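You operate a simulated robot arm through the tools that you are given. There is no shell and no other tool. Be economical: measure what you need, move in short steps, check, and stop when the job is done.

Carry out the task below with a simulated two-armed robot. There is one attempt and no reset: what you move stays moved.

Task
Pick up the bottle that says "descaler" from the top of the frame bench with one hand, pass it to the other hand and put it on the roller side of the sample table. Set down upright: bottle.

It is judged by the outcome, as a careful person would: the job done as asked, and still so three seconds after it is handed in. It fails if anything else is knocked over, pushed out of place, dropped, spilled or broken.

Robot
Two 7-joint arms with two-finger grippers on one trunk, on a base that drives. Base frame: it is fixed to the floor where the robot stands at the start and does not move with it; the origin is under the middle of the robot, x ahead of it, y to its left, z up; the surface under the hand at the start is at about z = 0.86. Lengths are in m, angles in degrees, forces in N, time in s.
The left shoulder is at the start at [0.025, 0.205, 1.157], the right one opposite. With the tool pointing down near the work surface each hand reaches from about 0.2 to 0.76 m from the robot's upright axis, wherever it stands, measured 20 degrees to its own side. Places, roughly: roller side of the sample table [0.8, 3.6, 0.8]. Payload 2.2 kg a hand.
Tool frame (each hand has its own): the origin (TCP) lies between the finger pads and is the grasp point; the fingertips stand 0.019 m ahead of it; z points along the fingers, y is the line along which they close. Largest opening 0.116 m; the body of the gripper starts 0.07 m behind the TCP.
Orientation is that of the tool frame in the base frame, as [roll, pitch, yaw] about the fixed x, y, z axes, in that order (R = Rz(yaw) Ry(pitch) Rx(roll)). With the fingers straight down and closing along the base's y, the tool's x points along the base's -x, its y along +y and its z along -z.

Tools
- The arms move only by the tool servo_tool. It takes "left_commands", "right_commands" or both (then of equal length, played together; a hand with none holds still); each is a list of rows, each a list of 7 numbers: the gripper command, from -1 (shut) to 1 (fully open), values between in proportion, then the shift along the tool's x, y, z in cm, then the turn, a rotation vector about the tool's x, y, z in degrees. In form: [[gripper, x, y, z, ax, ay, az], ...]. A call has 1 to 20 rows; each row shifts and turns the commanded pose from where the row before left it, along the tool's axes as they then stand. Each row takes 0.2 s and may step no farther than 0.05 m and 8.6 degrees from the row before; otherwise, or with a gripper value out of range, the whole call is refused. A pose out of reach is approached as far as the arm can. The call stops where the force on the tool passes 40 N (or 10 N more than at its start, if that is more) or the arm is blocked; 0.2 s more then pass. Each finger halts on what it meets, pressing with about 40 N; the grip force reading is that of the motor and also rises with nothing between the fingers. The clock runs only during rows and for 0.2 s after the last one: add rows that do not move to give the fingers time. The reply holds the time, the measured pose of the TCP, the force on the tool along the base axes, the opening and the grip force, in the units named above and with some noise, with the torque about the TCP (base axes, N m) and any sound that the robot's microphone picked up.
- Cameras (640 x 400 px; columns grow to the right, rows downward): "scene" is now at [0.1408, -0.0088, 1.3293]; the picture's right is [-0.00, -1.00, -0.01], its down [-0.50, 0.01, -0.87] and it looks along [0.87, 0.00, -0.50] (base axes); focal length 284 px, centre (320, 200). "left" rides on the left gripper at [0.069, 0.015, -0.097] in its tool frame; the picture's right is [-0.22, 0.98, 0.00], its down [-0.76, -0.17, -0.63] and it looks along [-0.62, -0.14, 0.77] (tool axes); focal length 251 px, centre (320, 200). "right" rides on the right gripper at [0.069, -0.015, -0.097] in its tool frame; the picture's right is [0.21, 0.98, 0.00], its down [-0.76, 0.17, -0.63] and it looks along [-0.62, 0.14, 0.77] (tool axes); focal length 251 px, centre (320, 200).
- capture(camera): a new picture of that camera. It takes no simulated time.
- move_column(by): slides the trunk up (or, below 0, down) by that many m; the arms and the scene camera ride with it, the base frame stays. It gives what a move gives, with no picture.
- roll_base(legs): drives the robot by 1 to 6 legs, each [ahead, left, turn to the left] in m, m and degrees, along the robot's own axes; the way and the turn of a leg run together, so that a leg with both is an arc; at most 1.5 m and 180 degrees a leg. The arms and the cameras ride along, it lands a little off, and it stops where it bumps. It gives what a move gives.
- pan_tilt(pan, tilt): turns the head with the scene camera to pan (to the left, within 80 degrees either way) and tilt (down, from -29 to 69), counted from straight ahead of the robot. It gives what a move gives.
- point_at(camera, pixels): for up to 12 pixels [column, row] of the newest picture of that camera ("zoom" is the newest enlarged one), the place [x, y, z] in the base frame of the surface seen there, good to about 0.002 m, but the place of the scene camera against the robot may be out by one fixed shift of up to 0.018 m in any direction. It takes no simulated time.
- inspect(camera, box): a new picture of the part [left, top, right, bottom] of that camera's present view, enlarged. It takes no simulated time.
- job_done(): hands the job in; it is judged then, once.

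Work in short steps. Measure before you move; look again where a grasp or a placing could have gone wrong, and mend it. You have 80 turns and 70 pictures in all, those below and enlarged ones among them. Open the grippers and draw the arms clear of the work before you hand the job in, unless the task says otherwise; then end with one line.

The tools are called after "Request:" as name(argument=value, ...) on one line, values as JSON. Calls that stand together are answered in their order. servo_tool: Moves the arms, as the interface text tells. Its arguments: {"type":"object","properties":{"left_commands":{"type":"array"},"right_commands":{"type":"array"}},"required":[]} The other tools are called the same way: move_column (by) slides the trunk up or down; roll_base (legs) drives the base; pan_tilt (pan, tilt) turns the head that bears the scene camera; capture (camera) takes a picture; point_at (camera, pixels) gives the place of the surface under pixels of a picture; inspect (camera, box) takes an enlarged picture of a part of a camera's view; job_done () hands the job in.

At the start:

```text
time_s: 0.0
left_ee_pos: [0.5866, 0.3062, 1.1091]
left_tcp_rot: [179.5, -0.1, -180.0]
left_force: [-0.2, -1.3, 0.5]
left_torque: [0.07, 0.0, 0.0]
left_opening: 0.1161
left_grasp_force: 0.0
right_ee_pos: [0.4623, -0.1159, 1.1438]
right_tcp_rot: [179.6, -0.1, 180.0]
right_force: [0.4, 0.0, 0.2]
right_torque: [0.11, 0.01, 0.0]
right_opening: 0.1161
right_grasp_force: 0.1
trunk travel left (down, up): [-0.3, 0.19]
robot x, y, heading: [-0.0017, -0.0013, -0.2]
head pan, tilt: [0.0, 29.9]
```

scene: 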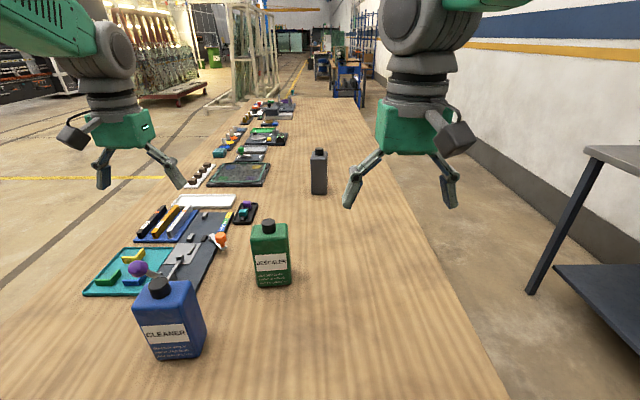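
right: 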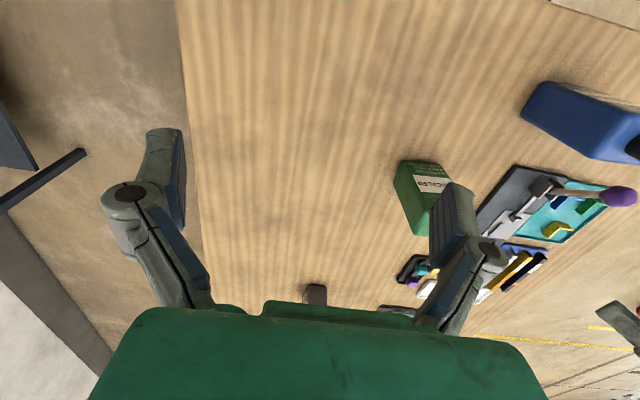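
left: 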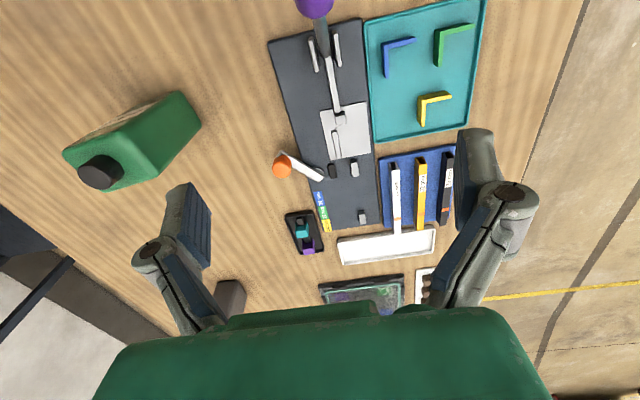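

The green bottle at about (270,255) seems to carry the "descaler" label; I enlarge to check, and measure points.

Request:
inspect(camera="scene", box=[120, 130, 360, 370])

Request:
point_at(camera="scene", pixels=[[268, 222], [252, 237], [288, 235], [258, 285], [291, 283], [270, 262], [319, 152], [319, 190], [165, 285], [200, 345], [268, 238], [330, 300]])

```text
1.67 times, centred on (240, 250) of scene
```

zoom: 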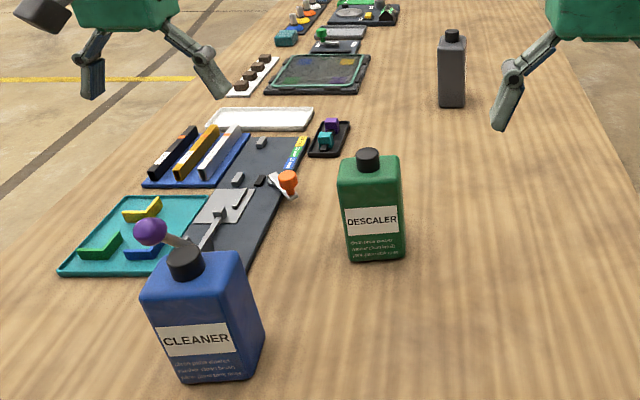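

```text
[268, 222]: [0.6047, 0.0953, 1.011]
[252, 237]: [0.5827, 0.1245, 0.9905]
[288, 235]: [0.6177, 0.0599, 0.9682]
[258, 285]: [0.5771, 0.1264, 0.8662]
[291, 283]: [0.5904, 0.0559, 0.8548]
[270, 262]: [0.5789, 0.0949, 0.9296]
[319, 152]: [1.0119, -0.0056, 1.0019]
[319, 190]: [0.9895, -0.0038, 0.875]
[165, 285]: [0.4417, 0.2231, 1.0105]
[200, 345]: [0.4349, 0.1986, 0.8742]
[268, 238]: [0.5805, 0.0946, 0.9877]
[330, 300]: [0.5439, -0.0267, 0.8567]
```

It reads DESCALER (the green bottle, front face x≈0.58, y 0.056–0.126, top ≈1.01). Next I look to the left for the sample table.

Request:
pan_tilt(pan=75, tilt=15)

Request:
capture(camera="scene")

Request:
point_at(camera="left", pixels=[[100, 172], [150, 120], [180, 95], [198, 125], [66, 152], [112, 185], [130, 185], [165, 150]])

```text
time_s: 1.5
left_ee_pos: [0.5825, 0.3124, 1.1096]
left_tcp_rot: [-180.0, 0.1, 179.8]
left_force: [-0.3, -0.8, 0.7]
left_torque: [0.01, 0.0, -0.02]
left_opening: 0.1161
left_grasp_force: 0.0
right_ee_pos: [0.4586, -0.1086, 1.1466]
right_tcp_rot: [180.0, 0.1, 179.9]
right_force: [-0.2, -0.4, -0.9]
right_torque: [0.01, 0.0, 0.0]
right_opening: 0.1159
right_grasp_force: 0.1
trunk travel left (down, up): [-0.3, 0.19]
robot x, y, heading: [0.0028, -0.0016, -0.1]
head pan, tilt: [75.0, 15.0]
```

```text
65 pictures are left
```

scene: 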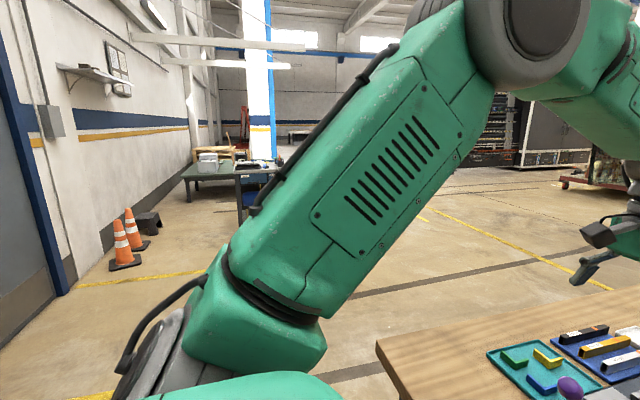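

```text
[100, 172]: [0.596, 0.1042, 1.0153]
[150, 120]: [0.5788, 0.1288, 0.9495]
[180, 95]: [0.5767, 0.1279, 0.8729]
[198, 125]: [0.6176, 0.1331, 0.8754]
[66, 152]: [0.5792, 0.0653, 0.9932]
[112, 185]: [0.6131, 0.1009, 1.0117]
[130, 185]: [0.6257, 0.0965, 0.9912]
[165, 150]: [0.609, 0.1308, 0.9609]
```

I zoom in at the tables by (240,165) to see the placing spot.

Request:
inspect(camera="scene", box=[170, 120, 300, 220])

Request:
point_at(camera="scene", pixels=[[210, 175], [245, 169], [240, 210], [190, 180], [400, 350], [378, 345], [255, 165], [120, 265], [300, 370], [390, 395]])

```text
4.00 times, centred on (235, 170) of scene
```

zoom: 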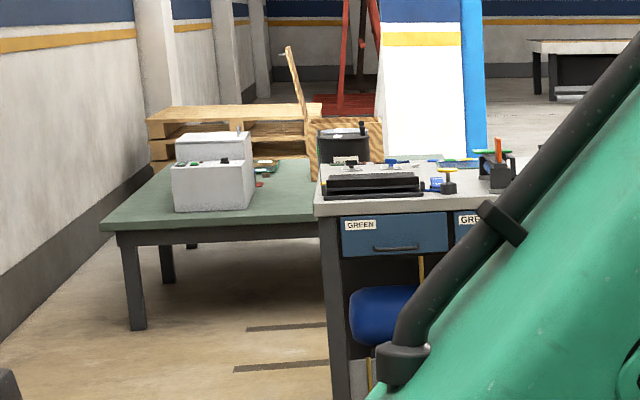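

```text
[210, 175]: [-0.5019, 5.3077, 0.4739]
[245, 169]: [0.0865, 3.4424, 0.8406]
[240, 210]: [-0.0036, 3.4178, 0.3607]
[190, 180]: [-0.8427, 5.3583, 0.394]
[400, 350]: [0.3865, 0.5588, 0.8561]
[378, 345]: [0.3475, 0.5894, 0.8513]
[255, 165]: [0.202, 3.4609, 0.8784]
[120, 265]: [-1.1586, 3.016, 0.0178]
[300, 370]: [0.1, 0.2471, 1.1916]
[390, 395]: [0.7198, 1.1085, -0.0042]
```

The sample table (drawers, grey top) lies about y≥3.4; I'll inspect it when there. Now I turn the head back and turn the right hand in place so that it closes along the bottle's depth and points to the left, 30° below level.

Request:
pan_tilt(pan=0, tilt=32)

Request:
servo_tool(right_commands=[[1, 0, 0, 0, 0, 0, 8.2], [1, 0, 0, 0, 0, 0, 8.2], [1, 0, 0, 0, 0, 0, 8.2], [1, 0, 0, 0, 0, 0, 8.2], [1, 0, 0, 0, 0, 0, 8.2], [1, 0, 0, 0, 0, 0, 8.2], [1, 0, 0, 0, 0, 0, 8.2], [1, 0, 0, 0, 0, 0, 8.2], [1, 0, 0, 0, 0, 0, 8.2], [1, 0, 0, 0, 0, 0, 8.2], [1, 0, 0, 0, 0, 7.5, 0], [1, 0, 0, 0, 0, 7.5, 0], [1, 0, 0, 0, 0, 7.5, 0], [1, 0, 0, 0, 0, 7.5, 0], [1, 0, 0, 0, 0, 7.5, 0], [1, 0, 0, 0, 0, 7.5, 0], [1, 0, 0, 0, 0, 7.5, 0], [1, 0, 0, 0, 0, 7.5, 0], [1, 0, 0, 0, 0, 0, 0]])

Request:
capture(camera="scene")

```text
time_s: 2.9
left_ee_pos: [0.5839, 0.3185, 1.1101]
left_tcp_rot: [-179.8, 0.1, -180.0]
left_force: [0.6, -0.8, 0.3]
left_torque: [0.0, -0.01, -0.01]
left_opening: 0.116
left_grasp_force: 0.1
right_ee_pos: [0.4577, -0.1034, 1.1471]
right_tcp_rot: [-179.7, 0.1, -180.0]
right_force: [-0.4, -0.1, -0.8]
right_torque: [0.0, 0.0, -0.01]
right_opening: 0.1162
right_grasp_force: 0.1
trunk travel left (down, up): [-0.3, 0.19]
robot x, y, heading: [0.0008, 0.0005, -0.0]
head pan, tilt: [0.0, 32.0]
```

```text
time_s: 6.9
left_ee_pos: [0.5828, 0.3117, 1.1103]
left_tcp_rot: [-179.9, 0.2, 179.9]
left_force: [0.1, 0.0, 1.0]
left_torque: [-0.02, 0.0, 0.01]
left_opening: 0.1159
left_grasp_force: 0.0
right_ee_pos: [0.457, -0.1088, 1.1466]
right_tcp_rot: [179.7, -60.2, 98.2]
right_force: [-1.0, 0.4, -0.6]
right_torque: [0.04, -0.01, 0.01]
right_opening: 0.1162
right_grasp_force: 0.0
trunk travel left (down, up): [-0.3, 0.19]
robot x, y, heading: [-0.0006, -0.0013, -0.1]
head pan, tilt: [0.0, 32.0]
```

```text
63 pictures are left
```

scene: 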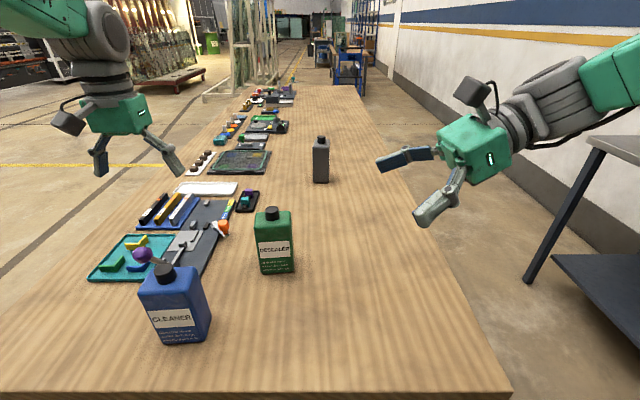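

The right hand is turned as wanted and clear. I move it to about 14 cm short of the bottle on the approach line and look through its camera.

Request:
servo_tool(right_commands=[[1, -2.04, 2.82, 2.2, 0, 0, 0], [1, -2.04, 2.82, 2.2, 0, 0, 0], [1, -2.04, 2.82, 2.2, 0, 0, 0], [1, -2.04, 2.82, 2.2, 0, 0, 0], [1, -2.04, 2.82, 2.2, 0, 0, 0], [1, -2.04, 2.82, 2.2, 0, 0, 0], [1, 0, 0, 0, 0, 0, 0]])

Request:
capture(camera="right")

Request:
capture(camera="scene")

```text
time_s: 8.5
left_ee_pos: [0.5806, 0.3148, 1.1095]
left_tcp_rot: [-179.9, 0.2, -179.9]
left_force: [-0.4, -0.6, -0.4]
left_torque: [0.03, 0.0, 0.0]
left_opening: 0.1161
left_grasp_force: 0.2
right_ee_pos: [0.6202, -0.0264, 0.9743]
right_tcp_rot: [179.7, -59.9, 98.3]
right_force: [0.0, 0.2, 0.0]
right_torque: [0.03, 0.0, -0.01]
right_opening: 0.1159
right_grasp_force: 0.0
trunk travel left (down, up): [-0.3, 0.19]
robot x, y, heading: [-0.0012, 0.0011, -0.4]
head pan, tilt: [0.0, 32.0]
```

```text
62 pictures are left
```

right: 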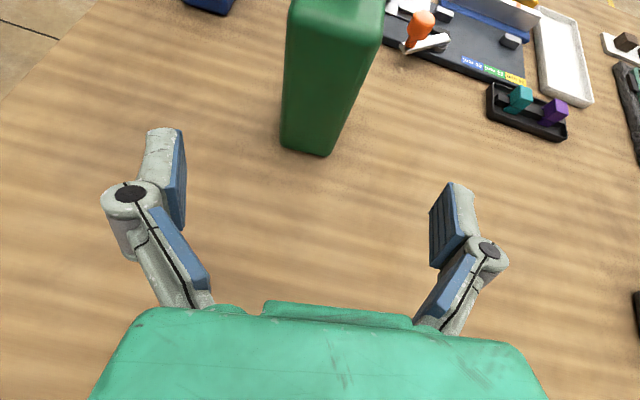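

```text
61 pictures are left
```

scene: 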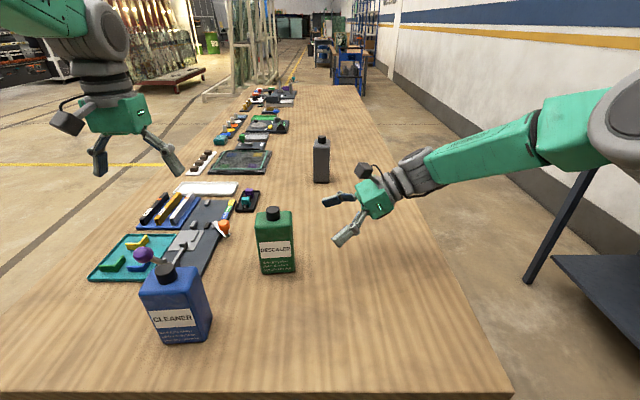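

I measure the bottle's near (right) side from the right wrist camera at the bottom corners (282,145), (332,153) and upper edges.

Request:
point_at(camera="right", pixels=[[286, 140], [326, 148], [290, 60], [350, 75], [292, 10], [362, 10], [310, 120], [325, 30], [300, 190]])

```text
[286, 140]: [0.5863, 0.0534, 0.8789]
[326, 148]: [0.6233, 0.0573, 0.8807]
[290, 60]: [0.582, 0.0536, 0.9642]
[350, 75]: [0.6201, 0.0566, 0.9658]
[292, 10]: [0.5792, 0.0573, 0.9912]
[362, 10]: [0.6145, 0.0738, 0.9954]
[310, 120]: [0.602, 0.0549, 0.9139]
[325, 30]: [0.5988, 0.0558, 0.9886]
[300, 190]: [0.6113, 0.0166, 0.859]
```

The bottle's right face is at y≈0.055, x 0.582–0.625, so the approach line is central. I go in 13.6 cm along the tool axis, fingers open.

Request:
servo_tool(right_commands=[[1, 0, -0.04, 3.4, 0, 0, 0], [1, 0, -0.04, 3.4, 0, 0, 0], [1, 0, -0.04, 3.4, 0, 0, 0], [1, 0, -0.04, 3.4, 0, 0, 0], [1, 0, 0, 0, 0, 0, 0]])

Request:
capture(camera="right")

Request:
inspect(camera="scene", box=[180, 150, 420, 300])

```text
time_s: 9.7
left_ee_pos: [0.5823, 0.3141, 1.1088]
left_tcp_rot: [-179.9, 0.2, 179.9]
left_force: [0.2, -0.6, -0.8]
left_torque: [0.06, 0.0, 0.02]
left_opening: 0.1162
left_grasp_force: 0.1
right_ee_pos: [0.6008, 0.087, 0.9091]
right_tcp_rot: [179.8, -59.9, 98.2]
right_force: [-0.1, -0.7, -0.1]
right_torque: [0.02, 0.0, -0.01]
right_opening: 0.1162
right_grasp_force: 0.1
trunk travel left (down, up): [-0.3, 0.19]
robot x, y, heading: [-0.0015, -0.0019, 0.3]
head pan, tilt: [0.0, 32.0]
```

```text
60 pictures are left
```

right: 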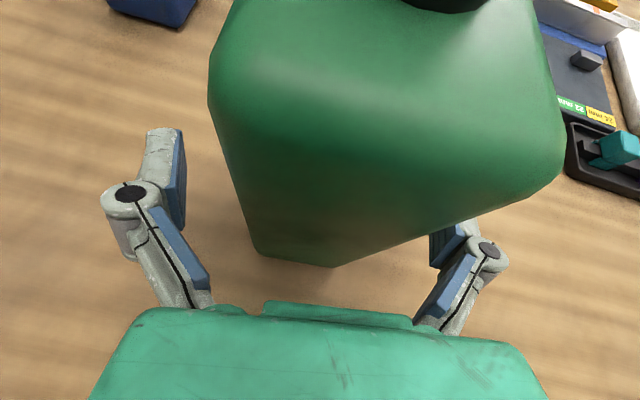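

```text
2.67 times, centred on (300, 225) of scene
```

zoom: 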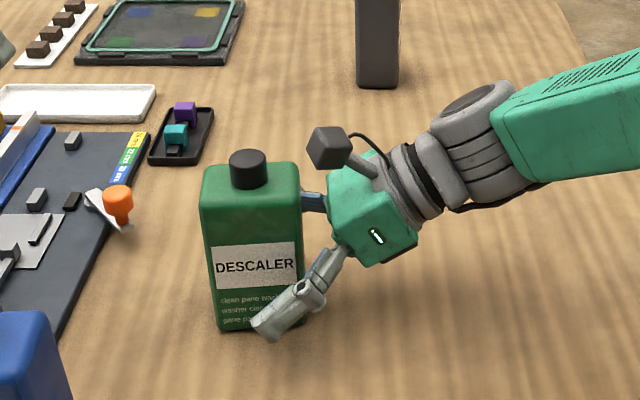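

The bottle stands between the fingers. I shut the fingers gradually.

Request:
servo_tool(right_commands=[[0.6, 0, 0, 0, 0, 0, 0], [0.2, 0, 0, 0, 0, 0, 0], [0, 0, 0, 0, 0, 0, 0], [-0.2, 0, 0, 0, 0, 0, 0], [-0.4, 0, 0, 0, 0, 0, 0], [-1, 0, 0, 0, 0, 0, 0], [-1, 0, 0, 0, 0, 0, 0], [-1, 0, 0, 0, 0, 0, 0]])

Request:
inspect(camera="scene", box=[180, 150, 420, 300])

```text
time_s: 11.5
left_ee_pos: [0.5841, 0.3152, 1.1093]
left_tcp_rot: [-179.9, 0.2, 179.9]
left_force: [-0.1, -0.4, 0.1]
left_torque: [0.03, 0.03, -0.02]
left_opening: 0.1161
left_grasp_force: 0.0
right_ee_pos: [0.6003, 0.0856, 0.9093]
right_tcp_rot: [179.8, -59.9, 98.1]
right_force: [-1.0, 0.3, 0.8]
right_torque: [-0.01, 0.2, -0.06]
right_opening: 0.0542
right_grasp_force: 39.9
trunk travel left (down, up): [-0.3, 0.19]
robot x, y, heading: [-0.0015, -0.0052, 0.1]
head pan, tilt: [0.0, 32.0]
```

```text
2.67 times, centred on (300, 225) of scene
```

zoom: 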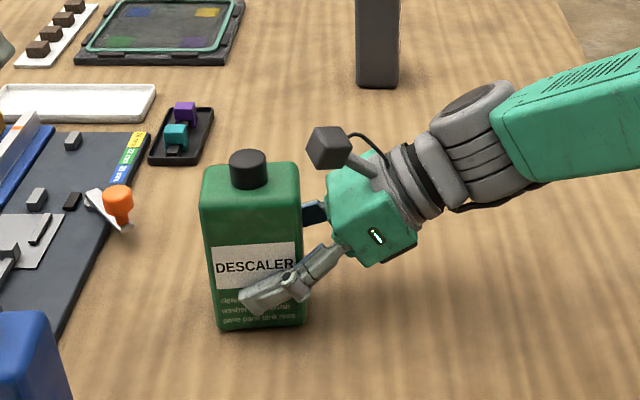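

Gripped at 0.054 m. I lift it straight up 3 cm slowly and look.

Request:
servo_tool(right_commands=[[-1, 0.87, 0, -0.5, 0, 0, 0], [-1, 0.87, 0, -0.5, 0, 0, 0], [-1, 0.87, 0, -0.5, 0, 0, 0], [-1, 0, 0, 0, 0, 0, 0]])

Request:
inspect(camera="scene", box=[180, 150, 420, 300])

```text
time_s: 12.5
left_ee_pos: [0.5835, 0.3155, 1.1083]
left_tcp_rot: [-179.8, 0.1, 179.8]
left_force: [0.0, -0.3, 0.5]
left_torque: [0.02, 0.01, 0.0]
left_opening: 0.1159
left_grasp_force: 0.1
right_ee_pos: [0.6009, 0.0872, 0.9363]
right_tcp_rot: [179.9, -59.9, 98.1]
right_force: [0.6, 0.8, -5.3]
right_torque: [-0.02, 0.01, 0.04]
right_opening: 0.0544
right_grasp_force: 39.9
trunk travel left (down, up): [-0.3, 0.19]
robot x, y, heading: [-0.0015, -0.0006, 0.2]
head pan, tilt: [0.0, 32.0]
```

```text
2.67 times, centred on (300, 225) of scene
```

zoom: 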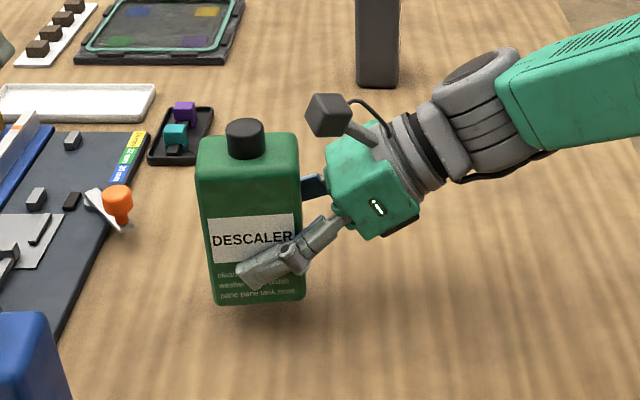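

The bottle hangs true (5.3 N, no slip). I raise it and draw it back with the right hand while the left hand rises and turns to come at it from the upper left.

Request:
servo_tool(right_commands=[[-1, 1.78, -1.8, -2.04, 0, 0, 0], [-1, 1.78, -1.8, -2.04, 0, 0, 0], [-1, 1.78, -1.8, -2.04, 0, 0, 0], [-1, 1.78, -1.8, -2.04, 0, 0, 0], [-1, 1.78, -1.8, -2.04, 0, 0, 0], [-1, 1.78, -1.8, -2.04, 0, 0, 0], [-1, 0, 0, 0, 0, 0, 0], [-1, 0, 0, 0, 0, 0, 0], [-1, 0, 0, 0, 0, 0, 0], [-1, 0, 0, 0, 0, 0, 0], [-1, 0, 0, 0, 0, 0, 0], [-1, 0, 0, 0, 0, 0, 0], [-1, 0, 0, 0, 0, 0, 0], [-1, 0, 0, 0, 0, 0, 0]], left_commands=[[1, 0, 0, -1.6, 0, 0, 8.2], [1, 0, 0, -1.6, 0, 0, 8.2], [1, 0, 0, -1.6, 0, 0, 8.2], [1, 0, 0, -1.6, 0, 0, 8.2], [1, 0, 0, -1.6, 0, 0, 8.2], [1, 0, 0, -1.6, 0, 0, 8.2], [1, 0, 0, -1.6, 0, 0, 8.2], [1, 0, 0, -1.6, 0, 0, 8.2], [1, 0, 0, -1.6, 0, 0, 8.2], [1, 0, 0, -1.6, 0, 0, 8.2], [1, 0, 0, 0, 0, -7.5, 0], [1, 0, 0, 0, 0, -7.5, 0], [1, 0, 0, 0, 0, -7.5, 0], [1, 0, 0, 0, 0, -7.5, 0]])

Request:
pan_tilt(pan=8, tilt=15)

Request:
capture(camera="scene")

Request:
capture(camera="left")

```text
time_s: 15.5
left_ee_pos: [0.583, 0.3179, 1.2685]
left_tcp_rot: [179.7, 30.4, 97.9]
left_force: [0.6, 0.1, 0.7]
left_torque: [-0.03, 0.01, 0.01]
left_opening: 0.1159
left_grasp_force: 0.0
right_ee_pos: [0.5001, 0.021, 1.0901]
right_tcp_rot: [179.9, -59.8, 98.2]
right_force: [-0.2, 0.1, -5.3]
right_torque: [-0.04, -0.01, -0.01]
right_opening: 0.0548
right_grasp_force: 40.7
trunk travel left (down, up): [-0.3, 0.19]
robot x, y, heading: [-0.0014, -0.0039, 0.3]
head pan, tilt: [0.0, 32.0]
```

```text
time_s: 16.3
left_ee_pos: [0.5837, 0.3162, 1.2687]
left_tcp_rot: [179.9, 30.1, 97.9]
left_force: [-0.6, -0.1, 0.0]
left_torque: [-0.02, 0.01, -0.01]
left_opening: 0.1162
left_grasp_force: 0.1
right_ee_pos: [0.502, 0.0208, 1.0895]
right_tcp_rot: [179.8, -59.9, 98.1]
right_force: [0.3, -0.1, -5.5]
right_torque: [-0.06, 0.0, -0.05]
right_opening: 0.0544
right_grasp_force: 40.1
trunk travel left (down, up): [-0.3, 0.19]
robot x, y, heading: [-0.0024, -0.0039, 0.1]
head pan, tilt: [8.0, 15.0]
```

```text
56 pictures are left
```

scene: 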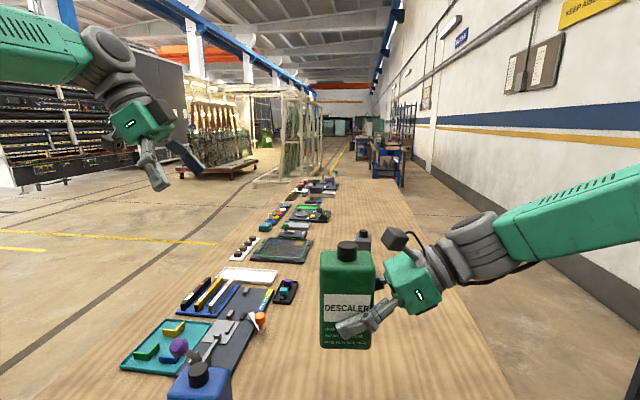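

```text
55 pictures are left
```

left: 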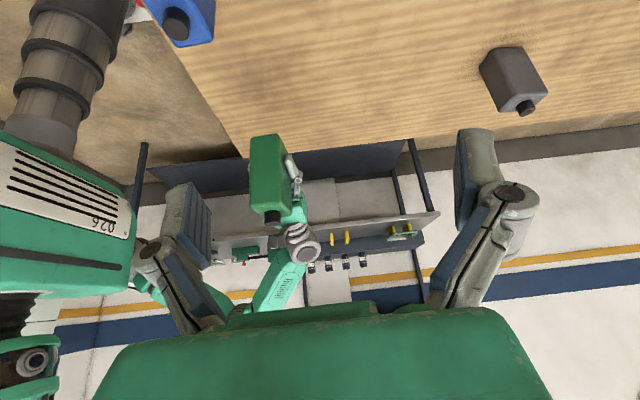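

Both hands are as planned; the bottle shows at (268,175) in the left view. I measure its near faces and cap there.

Request:
inspect(camera="left", box=[230, 120, 330, 240])

Request:
point_at(camera="left", pixels=[[272, 216], [255, 150], [280, 150], [258, 195], [284, 195], [268, 175], [255, 206], [284, 206]])

Request:
point_at(camera="scene", pixels=[[347, 247], [347, 262], [325, 262], [370, 262], [325, 340], [365, 345], [347, 280]])

```text
3.33 times, centred on (280, 180) of left
```

zoom: 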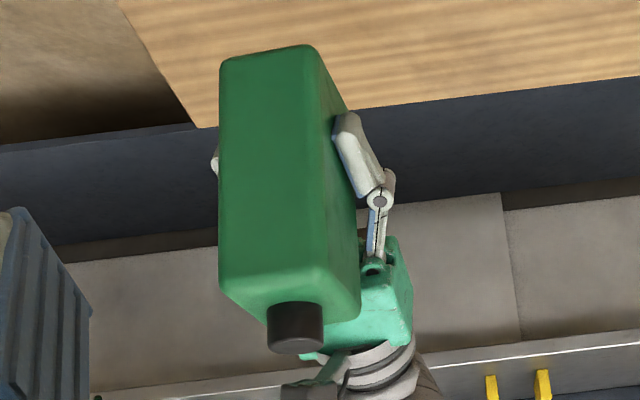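

```text
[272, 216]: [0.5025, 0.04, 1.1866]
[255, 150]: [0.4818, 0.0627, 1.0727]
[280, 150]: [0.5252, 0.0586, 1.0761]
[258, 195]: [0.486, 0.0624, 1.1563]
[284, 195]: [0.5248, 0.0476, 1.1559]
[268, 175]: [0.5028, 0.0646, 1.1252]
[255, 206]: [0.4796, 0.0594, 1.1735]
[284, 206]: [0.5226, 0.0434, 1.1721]
```

```text
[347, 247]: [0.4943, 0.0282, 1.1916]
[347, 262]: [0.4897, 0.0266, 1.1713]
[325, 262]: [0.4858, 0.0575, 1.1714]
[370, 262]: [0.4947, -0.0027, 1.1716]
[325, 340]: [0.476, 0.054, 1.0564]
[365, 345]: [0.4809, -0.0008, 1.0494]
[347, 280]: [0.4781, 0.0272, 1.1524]
```

Bottle centre ≈ (0.502, 0.027), shoulder z 1.173, cap 1.20. I bring the left hand to 13 cm short of its grasp point (0.502, 0.032, 1.150).

Request:
servo_tool(left_commands=[[1, -2.92, -2.0, 1.78, 0, 0, 0], [1, -2.92, -2.0, 1.78, 0, 0, 0], [1, -2.92, -2.0, 1.78, 0, 0, 0], [1, -2.92, -2.0, 1.78, 0, 0, 0], [1, -2.92, -2.0, 1.78, 0, 0, 0], [1, -2.92, -2.0, 1.78, 0, 0, 0], [1, 0, 0, 0, 0, 0, 0]])

Request:
capture(camera="scene")

Request:
capture(camera="left")

```text
time_s: 17.9
left_ee_pos: [0.4922, 0.095, 1.2665]
left_tcp_rot: [179.8, 30.0, 97.8]
left_force: [-0.5, 0.7, -0.4]
left_torque: [0.0, 0.01, 0.02]
left_opening: 0.1163
left_grasp_force: 0.1
right_ee_pos: [0.5006, 0.0182, 1.0889]
right_tcp_rot: [179.8, -60.0, 98.1]
right_force: [-0.7, 0.1, -5.4]
right_torque: [-0.02, -0.02, -0.03]
right_opening: 0.0543
right_grasp_force: 40.0
trunk travel left (down, up): [-0.3, 0.19]
robot x, y, heading: [0.0008, -0.0033, -0.1]
head pan, tilt: [8.0, 15.0]
```

```text
53 pictures are left
```

scene: 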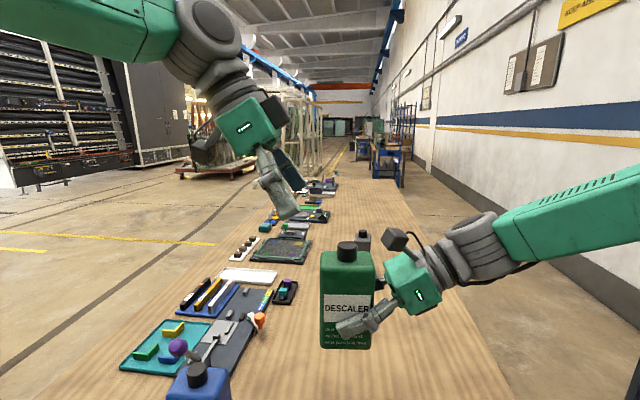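

```text
52 pictures are left
```

left: 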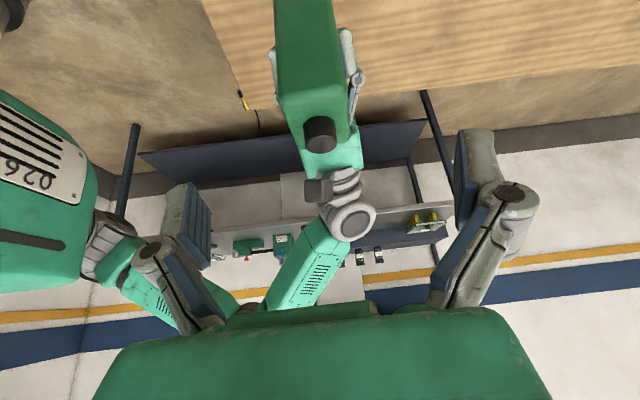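

Lined up. I advance 10 cm, then check clearance.

Request:
servo_tool(left_commands=[[1, 0, 0, 3.0, 0, 0, 0], [1, 0, 0, 3.0, 0, 0, 0], [1, 0, 0, 2.0, 0, 0, 0], [1, 0, 0, 2.0, 0, 0, 0], [1, 0, 0, 0, 0, 0, 0]])

Request:
inspect(camera="scene", box=[220, 150, 480, 370])

Request:
capture(camera="left")

```text
time_s: 19.1
left_ee_pos: [0.4986, 0.0476, 1.1761]
left_tcp_rot: [179.8, 29.9, 97.8]
left_force: [0.1, 0.6, 0.2]
left_torque: [0.02, -0.02, 0.01]
left_opening: 0.1161
left_grasp_force: 0.0
right_ee_pos: [0.4988, 0.0184, 1.0894]
right_tcp_rot: [179.9, -59.9, 98.3]
right_force: [-0.6, 0.8, -5.3]
right_torque: [-0.06, -0.02, -0.02]
right_opening: 0.0543
right_grasp_force: 39.4
trunk travel left (down, up): [-0.3, 0.19]
robot x, y, heading: [0.0035, -0.0045, 0.1]
head pan, tilt: [8.0, 15.0]
```

```text
1.82 times, centred on (350, 260) of scene
```

zoom: 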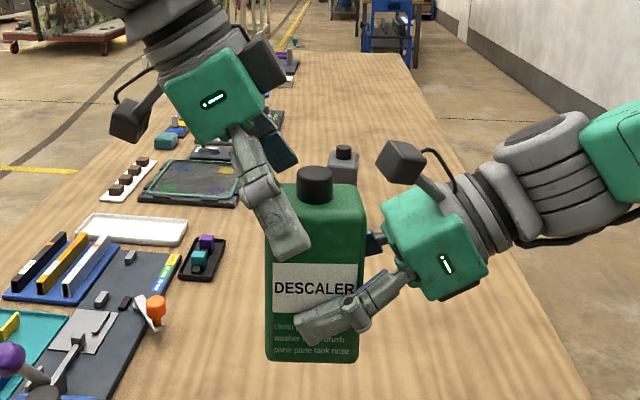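

```text
50 pictures are left
```

left: 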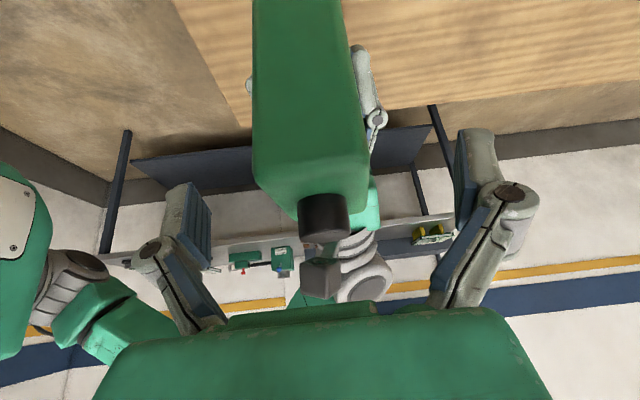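

Clear all round; 2.8 cm more, then shut the left fingers gradually.

Request:
servo_tool(left_commands=[[1, 0, 0, 1.4, 0, 0, 0], [1, 0, 0, 1.4, 0, 0, 0], [1, 0, 0, 0, 0, 0, 0], [0.5, 0, 0, 0, 0, 0, 0], [0.2, 0, 0, 0, 0, 0, 0], [0, 0, 0, 0, 0, 0, 0], [-0.2, 0, 0, 0, 0, 0, 0], [-1, 0, 0, 0, 0, 0, 0], [-1, 0, 0, 0, 0, 0, 0], [-1, 0, 0, 0, 0, 0, 0]])

Request:
inspect(camera="scene", box=[220, 150, 480, 370])

```text
time_s: 21.3
left_ee_pos: [0.5001, 0.0307, 1.1535]
left_tcp_rot: [-180.0, 30.0, 97.9]
left_force: [-27.2, -9.2, 7.0]
left_torque: [-0.23, 0.84, -0.27]
left_opening: 0.0547
left_grasp_force: 39.9
right_ee_pos: [0.5012, 0.0185, 1.0895]
right_tcp_rot: [179.6, -60.0, 97.9]
right_force: [27.9, 8.5, -13.2]
right_torque: [-0.49, 0.91, -0.13]
right_opening: 0.0545
right_grasp_force: 39.4
trunk travel left (down, up): [-0.3, 0.19]
robot x, y, heading: [0.0011, -0.0068, -0.0]
head pan, tilt: [8.0, 15.0]
```

```text
1.82 times, centred on (350, 260) of scene
```

zoom: 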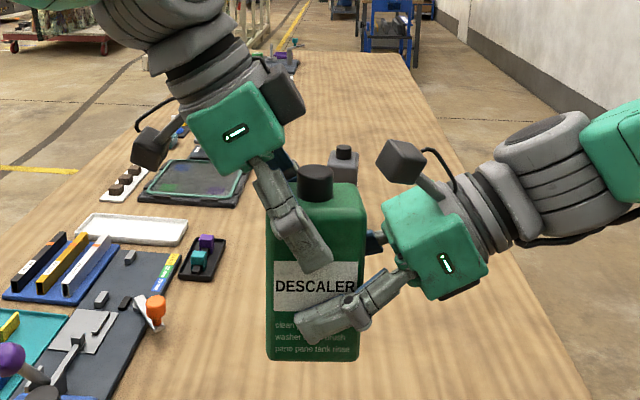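

Both hold, with ±27 N of internal strain along x. I ease it by shifting the left hand 2 mm along −y of its tool.

Request:
servo_tool(left_commands=[[-1, 0, -0.2, 0, 0, 0, 0], [-1, 0, 0, 0, 0, 0, 0]])

```text
time_s: 21.9
left_ee_pos: [0.5004, 0.0323, 1.154]
left_tcp_rot: [179.9, 30.0, 97.9]
left_force: [-22.8, -8.7, 4.8]
left_torque: [-0.17, 0.8, -0.02]
left_opening: 0.0546
left_grasp_force: 40.2
right_ee_pos: [0.5013, 0.0189, 1.09]
right_tcp_rot: [179.7, -59.9, 98.0]
right_force: [23.0, 8.5, -9.6]
right_torque: [-0.44, 0.58, -0.31]
right_opening: 0.0547
right_grasp_force: 39.8
trunk travel left (down, up): [-0.3, 0.19]
robot x, y, heading: [-0.0001, -0.0014, 0.4]
head pan, tilt: [8.0, 15.0]
```

Strain drops about 2 N per mm; I ease another 5 mm in small steps.

Request:
servo_tool(left_commands=[[-1, 0, -0.2, 0, 0, 0, 0], [-1, 0, -0.2, 0, 0, 0, 0], [-1, 0, -0.1, 0, 0, 0, 0], [-1, 0, 0, 0, 0, 0, 0]])

```text
time_s: 22.9
left_ee_pos: [0.4958, 0.0334, 1.1526]
left_tcp_rot: [179.5, 30.0, 97.9]
left_force: [10.3, 10.8, 0.5]
left_torque: [0.57, -0.47, 0.43]
left_opening: 0.0546
left_grasp_force: 39.8
right_ee_pos: [0.4992, 0.0189, 1.0911]
right_tcp_rot: [-179.9, -60.1, 98.2]
right_force: [-10.0, -11.1, -1.2]
right_torque: [0.12, -0.16, -0.23]
right_opening: 0.0546
right_grasp_force: 40.2
trunk travel left (down, up): [-0.3, 0.19]
robot x, y, heading: [0.0015, -0.0068, 0.0]
head pan, tilt: [8.0, 15.0]
```

Strain is now small (10 N the other way). I step back 1 mm and open the right hand gently.

Request:
servo_tool(left_commands=[[-1, 0, 0.1, 0, 0, 0, 0], [-1, 0, 0, 0, 0, 0, 0], [-1, 0, 0, 0, 0, 0, 0], [-1, 0, 0, 0, 0, 0, 0], [-1, 0, 0, 0, 0, 0, 0], [-1, 0, 0, 0, 0, 0, 0], [-1, 0, 0, 0, 0, 0, 0], [-1, 0, 0, 0, 0, 0, 0]], right_commands=[[-1, 0, 0, 0, 0, 0, 0], [0.0, 0, 0, 0, 0, 0, 0], [0.2, 0, 0, 0, 0, 0, 0], [0.5, 0, 0, 0, 0, 0, 0], [0.8, 0, 0, 0, 0, 0, 0], [1, 0, 0, 0, 0, 0, 0], [1, 0, 0, 0, 0, 0, 0], [1, 0, 0, 0, 0, 0, 0]])

Request:
inspect(camera="scene", box=[220, 150, 480, 370])

```text
time_s: 24.7
left_ee_pos: [0.4945, 0.0302, 1.1532]
left_tcp_rot: [179.8, 30.1, 97.9]
left_force: [0.5, 0.1, -0.5]
left_torque: [0.04, 0.01, 0.02]
left_opening: 0.0545
left_grasp_force: 39.8
right_ee_pos: [0.5002, 0.0192, 1.0908]
right_tcp_rot: [179.8, -60.0, 98.2]
right_force: [0.6, -0.1, -0.6]
right_torque: [0.0, 0.02, 0.01]
right_opening: 0.116
right_grasp_force: 0.0
trunk travel left (down, up): [-0.3, 0.19]
robot x, y, heading: [0.0029, -0.0019, 0.1]
head pan, tilt: [8.0, 15.0]
```

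```text
1.82 times, centred on (350, 260) of scene
```

zoom: 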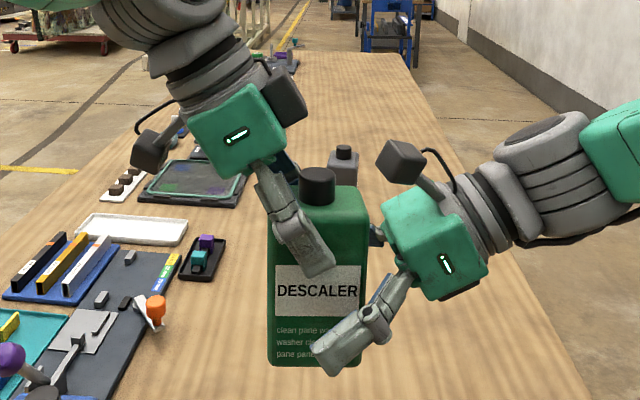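

The left hand holds the bottle alone. I draw the right hand back along its axis and look.

Request:
servo_tool(right_commands=[[1, 0, 0, -3, 0, 0, 0], [1, 0, 0, -4, 0, 0, 0], [1, 0, 0, -4, 0, 0, 0], [1, 0, 0, -4, 0, 0, 0], [1, 0, 0, 0, 0, 0, 0]])

Request:
capture(camera="scene")

```text
time_s: 25.9
left_ee_pos: [0.4956, 0.0285, 1.1529]
left_tcp_rot: [179.9, 29.9, 97.9]
left_force: [0.0, -0.7, -0.4]
left_torque: [0.05, 0.02, 0.02]
left_opening: 0.0544
left_grasp_force: 39.7
right_ee_pos: [0.5163, -0.1114, 1.1626]
right_tcp_rot: [179.9, -59.9, 98.0]
right_force: [0.0, 0.8, 0.6]
right_torque: [-0.03, 0.0, 0.02]
right_opening: 0.1163
right_grasp_force: 0.1
trunk travel left (down, up): [-0.3, 0.19]
robot x, y, heading: [-0.0011, -0.004, -0.0]
head pan, tilt: [8.0, 15.0]
```

```text
47 pictures are left
```

scene: 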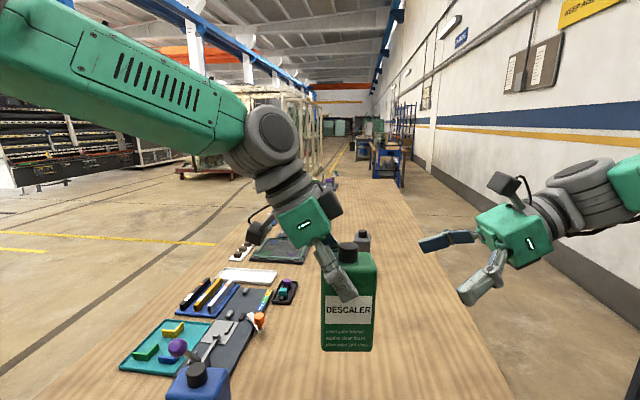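

Handover done: the bottle hangs upright in the left hand. I raise the trunk for clearance over the cleaner bottle, then back off and turn left towards the sample table.

Request:
move_column(by=0.12)

Request:
roll_base(legs=[[-0.25, 0, 0], [0, 0, 45], [0, 0, 45]])

Request:
pan_tilt(pan=0, tilt=20)

Request:
capture(camera="scene")

```text
time_s: 27.4
left_ee_pos: [0.497, 0.029, 1.2721]
left_tcp_rot: [179.9, 30.0, 97.9]
left_force: [0.3, 0.0, -6.2]
left_torque: [0.07, 0.0, 0.02]
left_opening: 0.0546
left_grasp_force: 40.1
right_ee_pos: [0.5165, -0.1094, 1.2825]
right_tcp_rot: [179.9, -59.9, 98.0]
right_force: [0.3, 0.5, 0.7]
right_torque: [0.03, 0.0, -0.03]
right_opening: 0.1159
right_grasp_force: 0.2
trunk travel left (down, up): [-0.42, 0.07]
robot x, y, heading: [0.0023, -0.004, 0.2]
head pan, tilt: [8.0, 15.0]
```

```text
time_s: 33.4
left_ee_pos: [-0.2833, 0.494, 1.2718]
left_tcp_rot: [179.9, 29.9, -172.1]
left_force: [-0.1, -0.6, -4.5]
left_torque: [-0.01, 0.01, -0.02]
left_opening: 0.0543
left_grasp_force: 39.8
right_ee_pos: [-0.1422, 0.5159, 1.2828]
right_tcp_rot: [179.9, -60.1, -171.8]
right_force: [0.0, 0.0, -0.2]
right_torque: [0.0, 0.01, -0.02]
right_opening: 0.116
right_grasp_force: 0.2
trunk travel left (down, up): [-0.42, 0.07]
robot x, y, heading: [-0.2505, -0.0034, 90.2]
head pan, tilt: [8.0, 15.0]
```

```text
time_s: 34.1
left_ee_pos: [-0.2848, 0.4895, 1.2734]
left_tcp_rot: [179.7, 30.0, -172.2]
left_force: [0.7, -1.0, -4.7]
left_torque: [0.01, 0.06, 0.0]
left_opening: 0.0544
left_grasp_force: 39.9
right_ee_pos: [-0.1448, 0.5111, 1.2851]
right_tcp_rot: [179.5, -60.0, -171.5]
right_force: [-0.4, 1.2, -0.1]
right_torque: [-0.01, 0.02, -0.01]
right_opening: 0.1158
right_grasp_force: 0.1
trunk travel left (down, up): [-0.42, 0.07]
robot x, y, heading: [-0.2524, 0.0011, 90.2]
head pan, tilt: [0.0, 20.0]
```

```text
46 pictures are left
```

scene: 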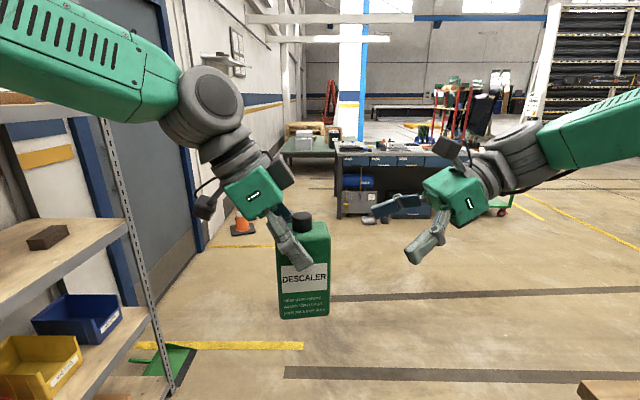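

There's a shelf on my left and the sample table ahead right at (400,160). I measure shelf edge, table edges and floor.

Request:
inspect(camera="scene", box=[280, 120, 480, 230])

Request:
point_at(camera="scene", pixels=[[130, 220], [165, 370], [110, 290], [342, 158], [345, 210], [430, 160], [445, 160], [600, 385], [500, 200], [180, 345], [510, 208]])

```text
3.20 times, centred on (380, 175) of scene
```

zoom: 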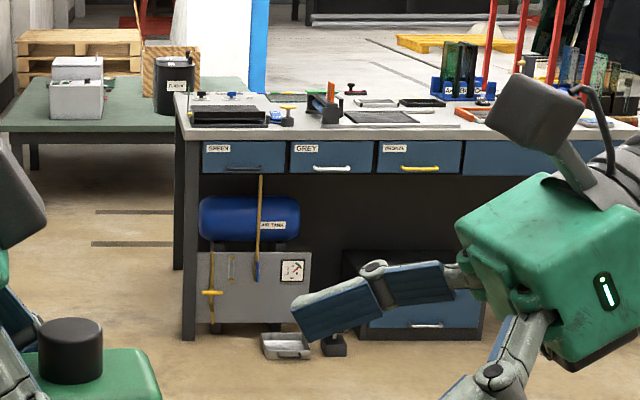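

```text
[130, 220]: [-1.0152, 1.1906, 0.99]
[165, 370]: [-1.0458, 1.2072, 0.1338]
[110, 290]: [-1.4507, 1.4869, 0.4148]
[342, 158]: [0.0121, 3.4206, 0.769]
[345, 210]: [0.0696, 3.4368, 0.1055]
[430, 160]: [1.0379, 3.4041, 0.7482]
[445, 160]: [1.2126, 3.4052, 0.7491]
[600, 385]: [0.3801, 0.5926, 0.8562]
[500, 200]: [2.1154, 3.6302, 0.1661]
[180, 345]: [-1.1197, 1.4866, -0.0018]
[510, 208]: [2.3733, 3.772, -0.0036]
```

Free path: shelf post at x≈−1.02, bench corner (0.35,0.59), table front edge y≈3.40 at z≈0.8. I drive ahead 1.3 m, then diagonally right to about (0.75, 2.2).

Request:
roll_base(legs=[[1.3, 0, 0], [0.9, -1.0, 0]])

Request:
pan_tilt(pan=0, tilt=25)

Request:
capture(camera="scene")

```text
time_s: 47.0
left_ee_pos: [0.762, 2.6723, 1.2753]
left_tcp_rot: [179.7, 30.3, -172.0]
left_force: [0.6, 0.1, -5.8]
left_torque: [-0.02, 0.03, 0.03]
left_opening: 0.0544
left_grasp_force: 40.3
right_ee_pos: [0.9014, 2.693, 1.2862]
right_tcp_rot: [179.6, -59.6, -171.3]
right_force: [0.4, -0.9, -0.2]
right_torque: [0.0, -0.01, -0.04]
right_opening: 0.1158
right_grasp_force: 0.1
trunk travel left (down, up): [-0.42, 0.07]
robot x, y, heading: [0.803, 2.1846, 90.2]
head pan, tilt: [0.0, 20.0]
```

```text
time_s: 47.7
left_ee_pos: [0.7698, 2.6694, 1.276]
left_tcp_rot: [179.6, 30.0, -172.0]
left_force: [-0.7, -0.1, -5.7]
left_torque: [0.0, 0.04, 0.01]
left_opening: 0.0545
left_grasp_force: 39.7
right_ee_pos: [0.9102, 2.691, 1.2874]
right_tcp_rot: [179.1, -59.9, -171.0]
right_force: [0.2, 0.1, -0.7]
right_torque: [0.0, 0.0, 0.03]
right_opening: 0.1161
right_grasp_force: 0.1
trunk travel left (down, up): [-0.42, 0.07]
robot x, y, heading: [0.7998, 2.1813, 90.2]
head pan, tilt: [0.0, 25.0]
```

```text
44 pictures are left
```

scene: 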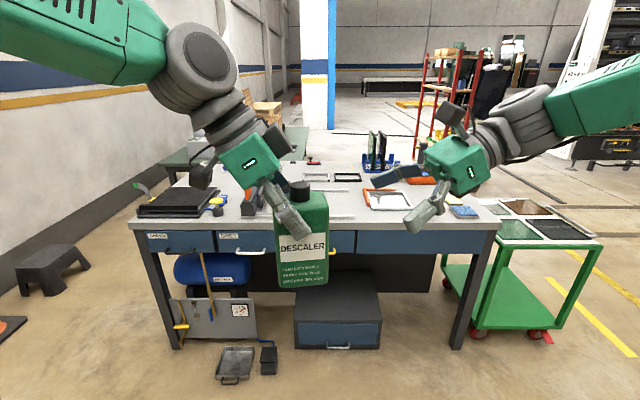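

The table is in view, but the arms hide parts. I enlarge both halves to identify the roller.

Request:
inspect(camera="scene", box=[330, 120, 510, 240])

Request:
inspect(camera="scene", box=[130, 140, 310, 260])

```text
3.33 times, centred on (420, 180) of scene
```

zoom: 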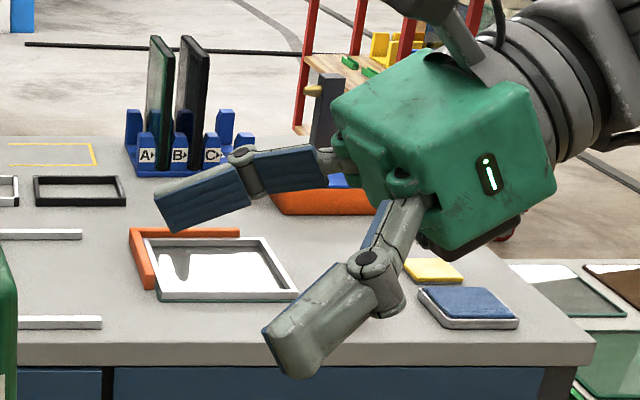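

```text
3.33 times, centred on (220, 200) of scene
```

zoom: 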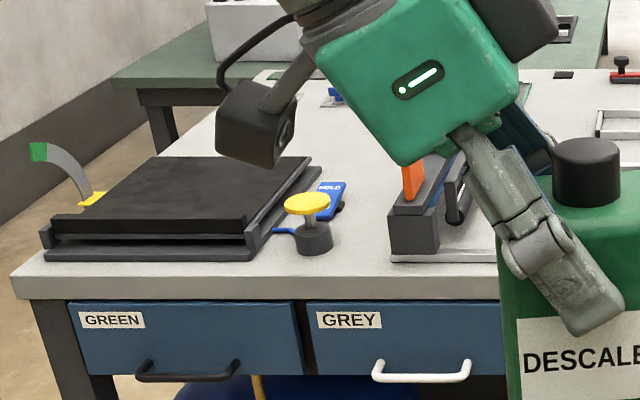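

The arms hide the middle. I spread both hands about 0.25 m outward for a clear view.

Request:
servo_tool(left_commands=[[-1, 3.15, -0.21, -1.82, 0, 0, 0], [-1, 3.15, -0.21, -1.82, 0, 0, 0], [-1, 3.15, -0.21, -1.82, 0, 0, 0], [-1, 3.15, -0.21, -1.82, 0, 0, 0], [-1, 3.15, -0.21, -1.82, 0, 0, 0], [-1, 3.15, -0.21, -1.82, 0, 0, 0], [-1, 3.15, -0.21, -1.82, 0, 0, 0]], right_commands=[[1, -1.72, -1.2, -2.98, 0, 0, 0], [1, -1.72, -1.2, -2.98, 0, 0, 0], [1, -1.72, -1.2, -2.98, 0, 0, 0], [1, -1.72, -1.2, -2.98, 0, 0, 0], [1, -1.72, -1.2, -2.98, 0, 0, 0], [1, -1.72, -1.2, -2.98, 0, 0, 0], [1, -1.72, -1.2, -2.98, 0, 0, 0]])

Request:
inspect(camera="scene", box=[110, 110, 510, 360])

```text
time_s: 49.3
left_ee_pos: [0.5189, 2.6159, 1.2764]
left_tcp_rot: [179.3, 30.2, -172.2]
left_force: [-0.1, -0.6, -4.3]
left_torque: [0.01, 0.02, 0.0]
left_opening: 0.0543
left_grasp_force: 39.7
right_ee_pos: [1.1553, 2.6372, 1.2869]
right_tcp_rot: [178.7, -59.8, -170.9]
right_force: [0.4, -0.2, 1.1]
right_torque: [0.04, -0.02, -0.01]
right_opening: 0.116
right_grasp_force: 0.1
trunk travel left (down, up): [-0.42, 0.07]
robot x, y, heading: [0.8021, 2.1818, 90.2]
head pan, tilt: [0.0, 25.0]
```

```text
1.60 times, centred on (310, 235) of scene
```

zoom: 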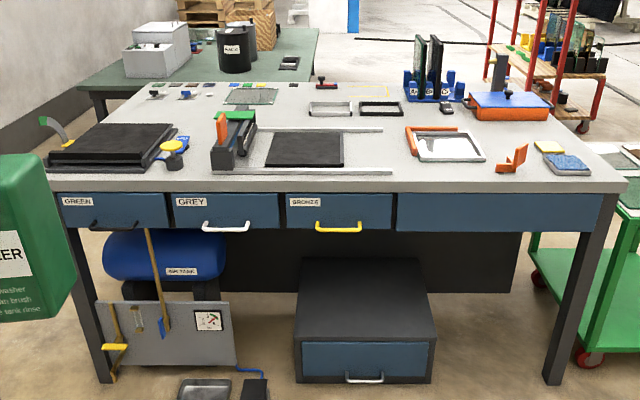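

I zoom more on the left-centre device with rails and on the right side to find the roller.

Request:
inspect(camera="scene", box=[220, 150, 370, 230])

Request:
inspect(camera="scene", box=[350, 140, 500, 230])

Request:
inspect(camera="scene", box=[130, 150, 260, 230])

```text
4.27 times, centred on (295, 190) of scene
```

zoom: 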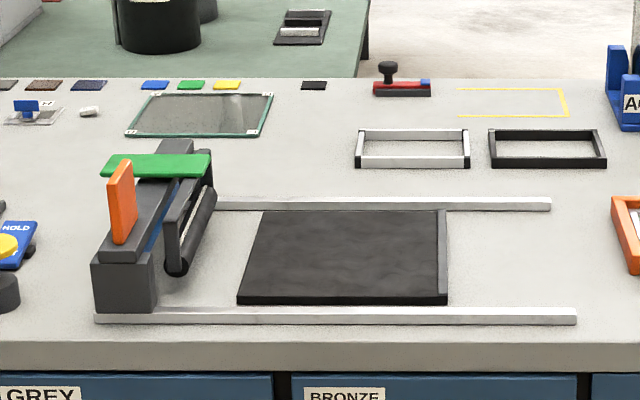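

```text
4.27 times, centred on (425, 185) of scene
```

zoom: 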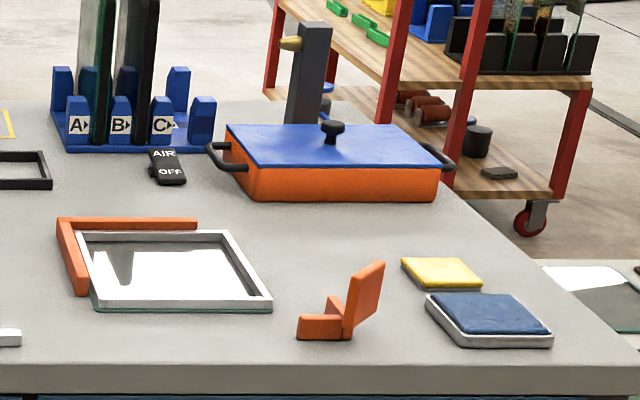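

```text
4.92 times, centred on (195, 190) of scene
```

zoom: 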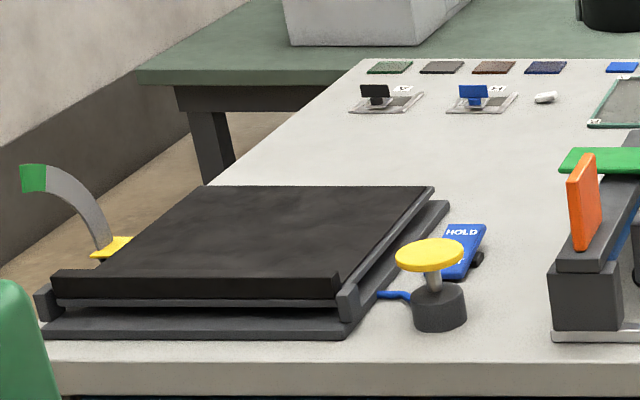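

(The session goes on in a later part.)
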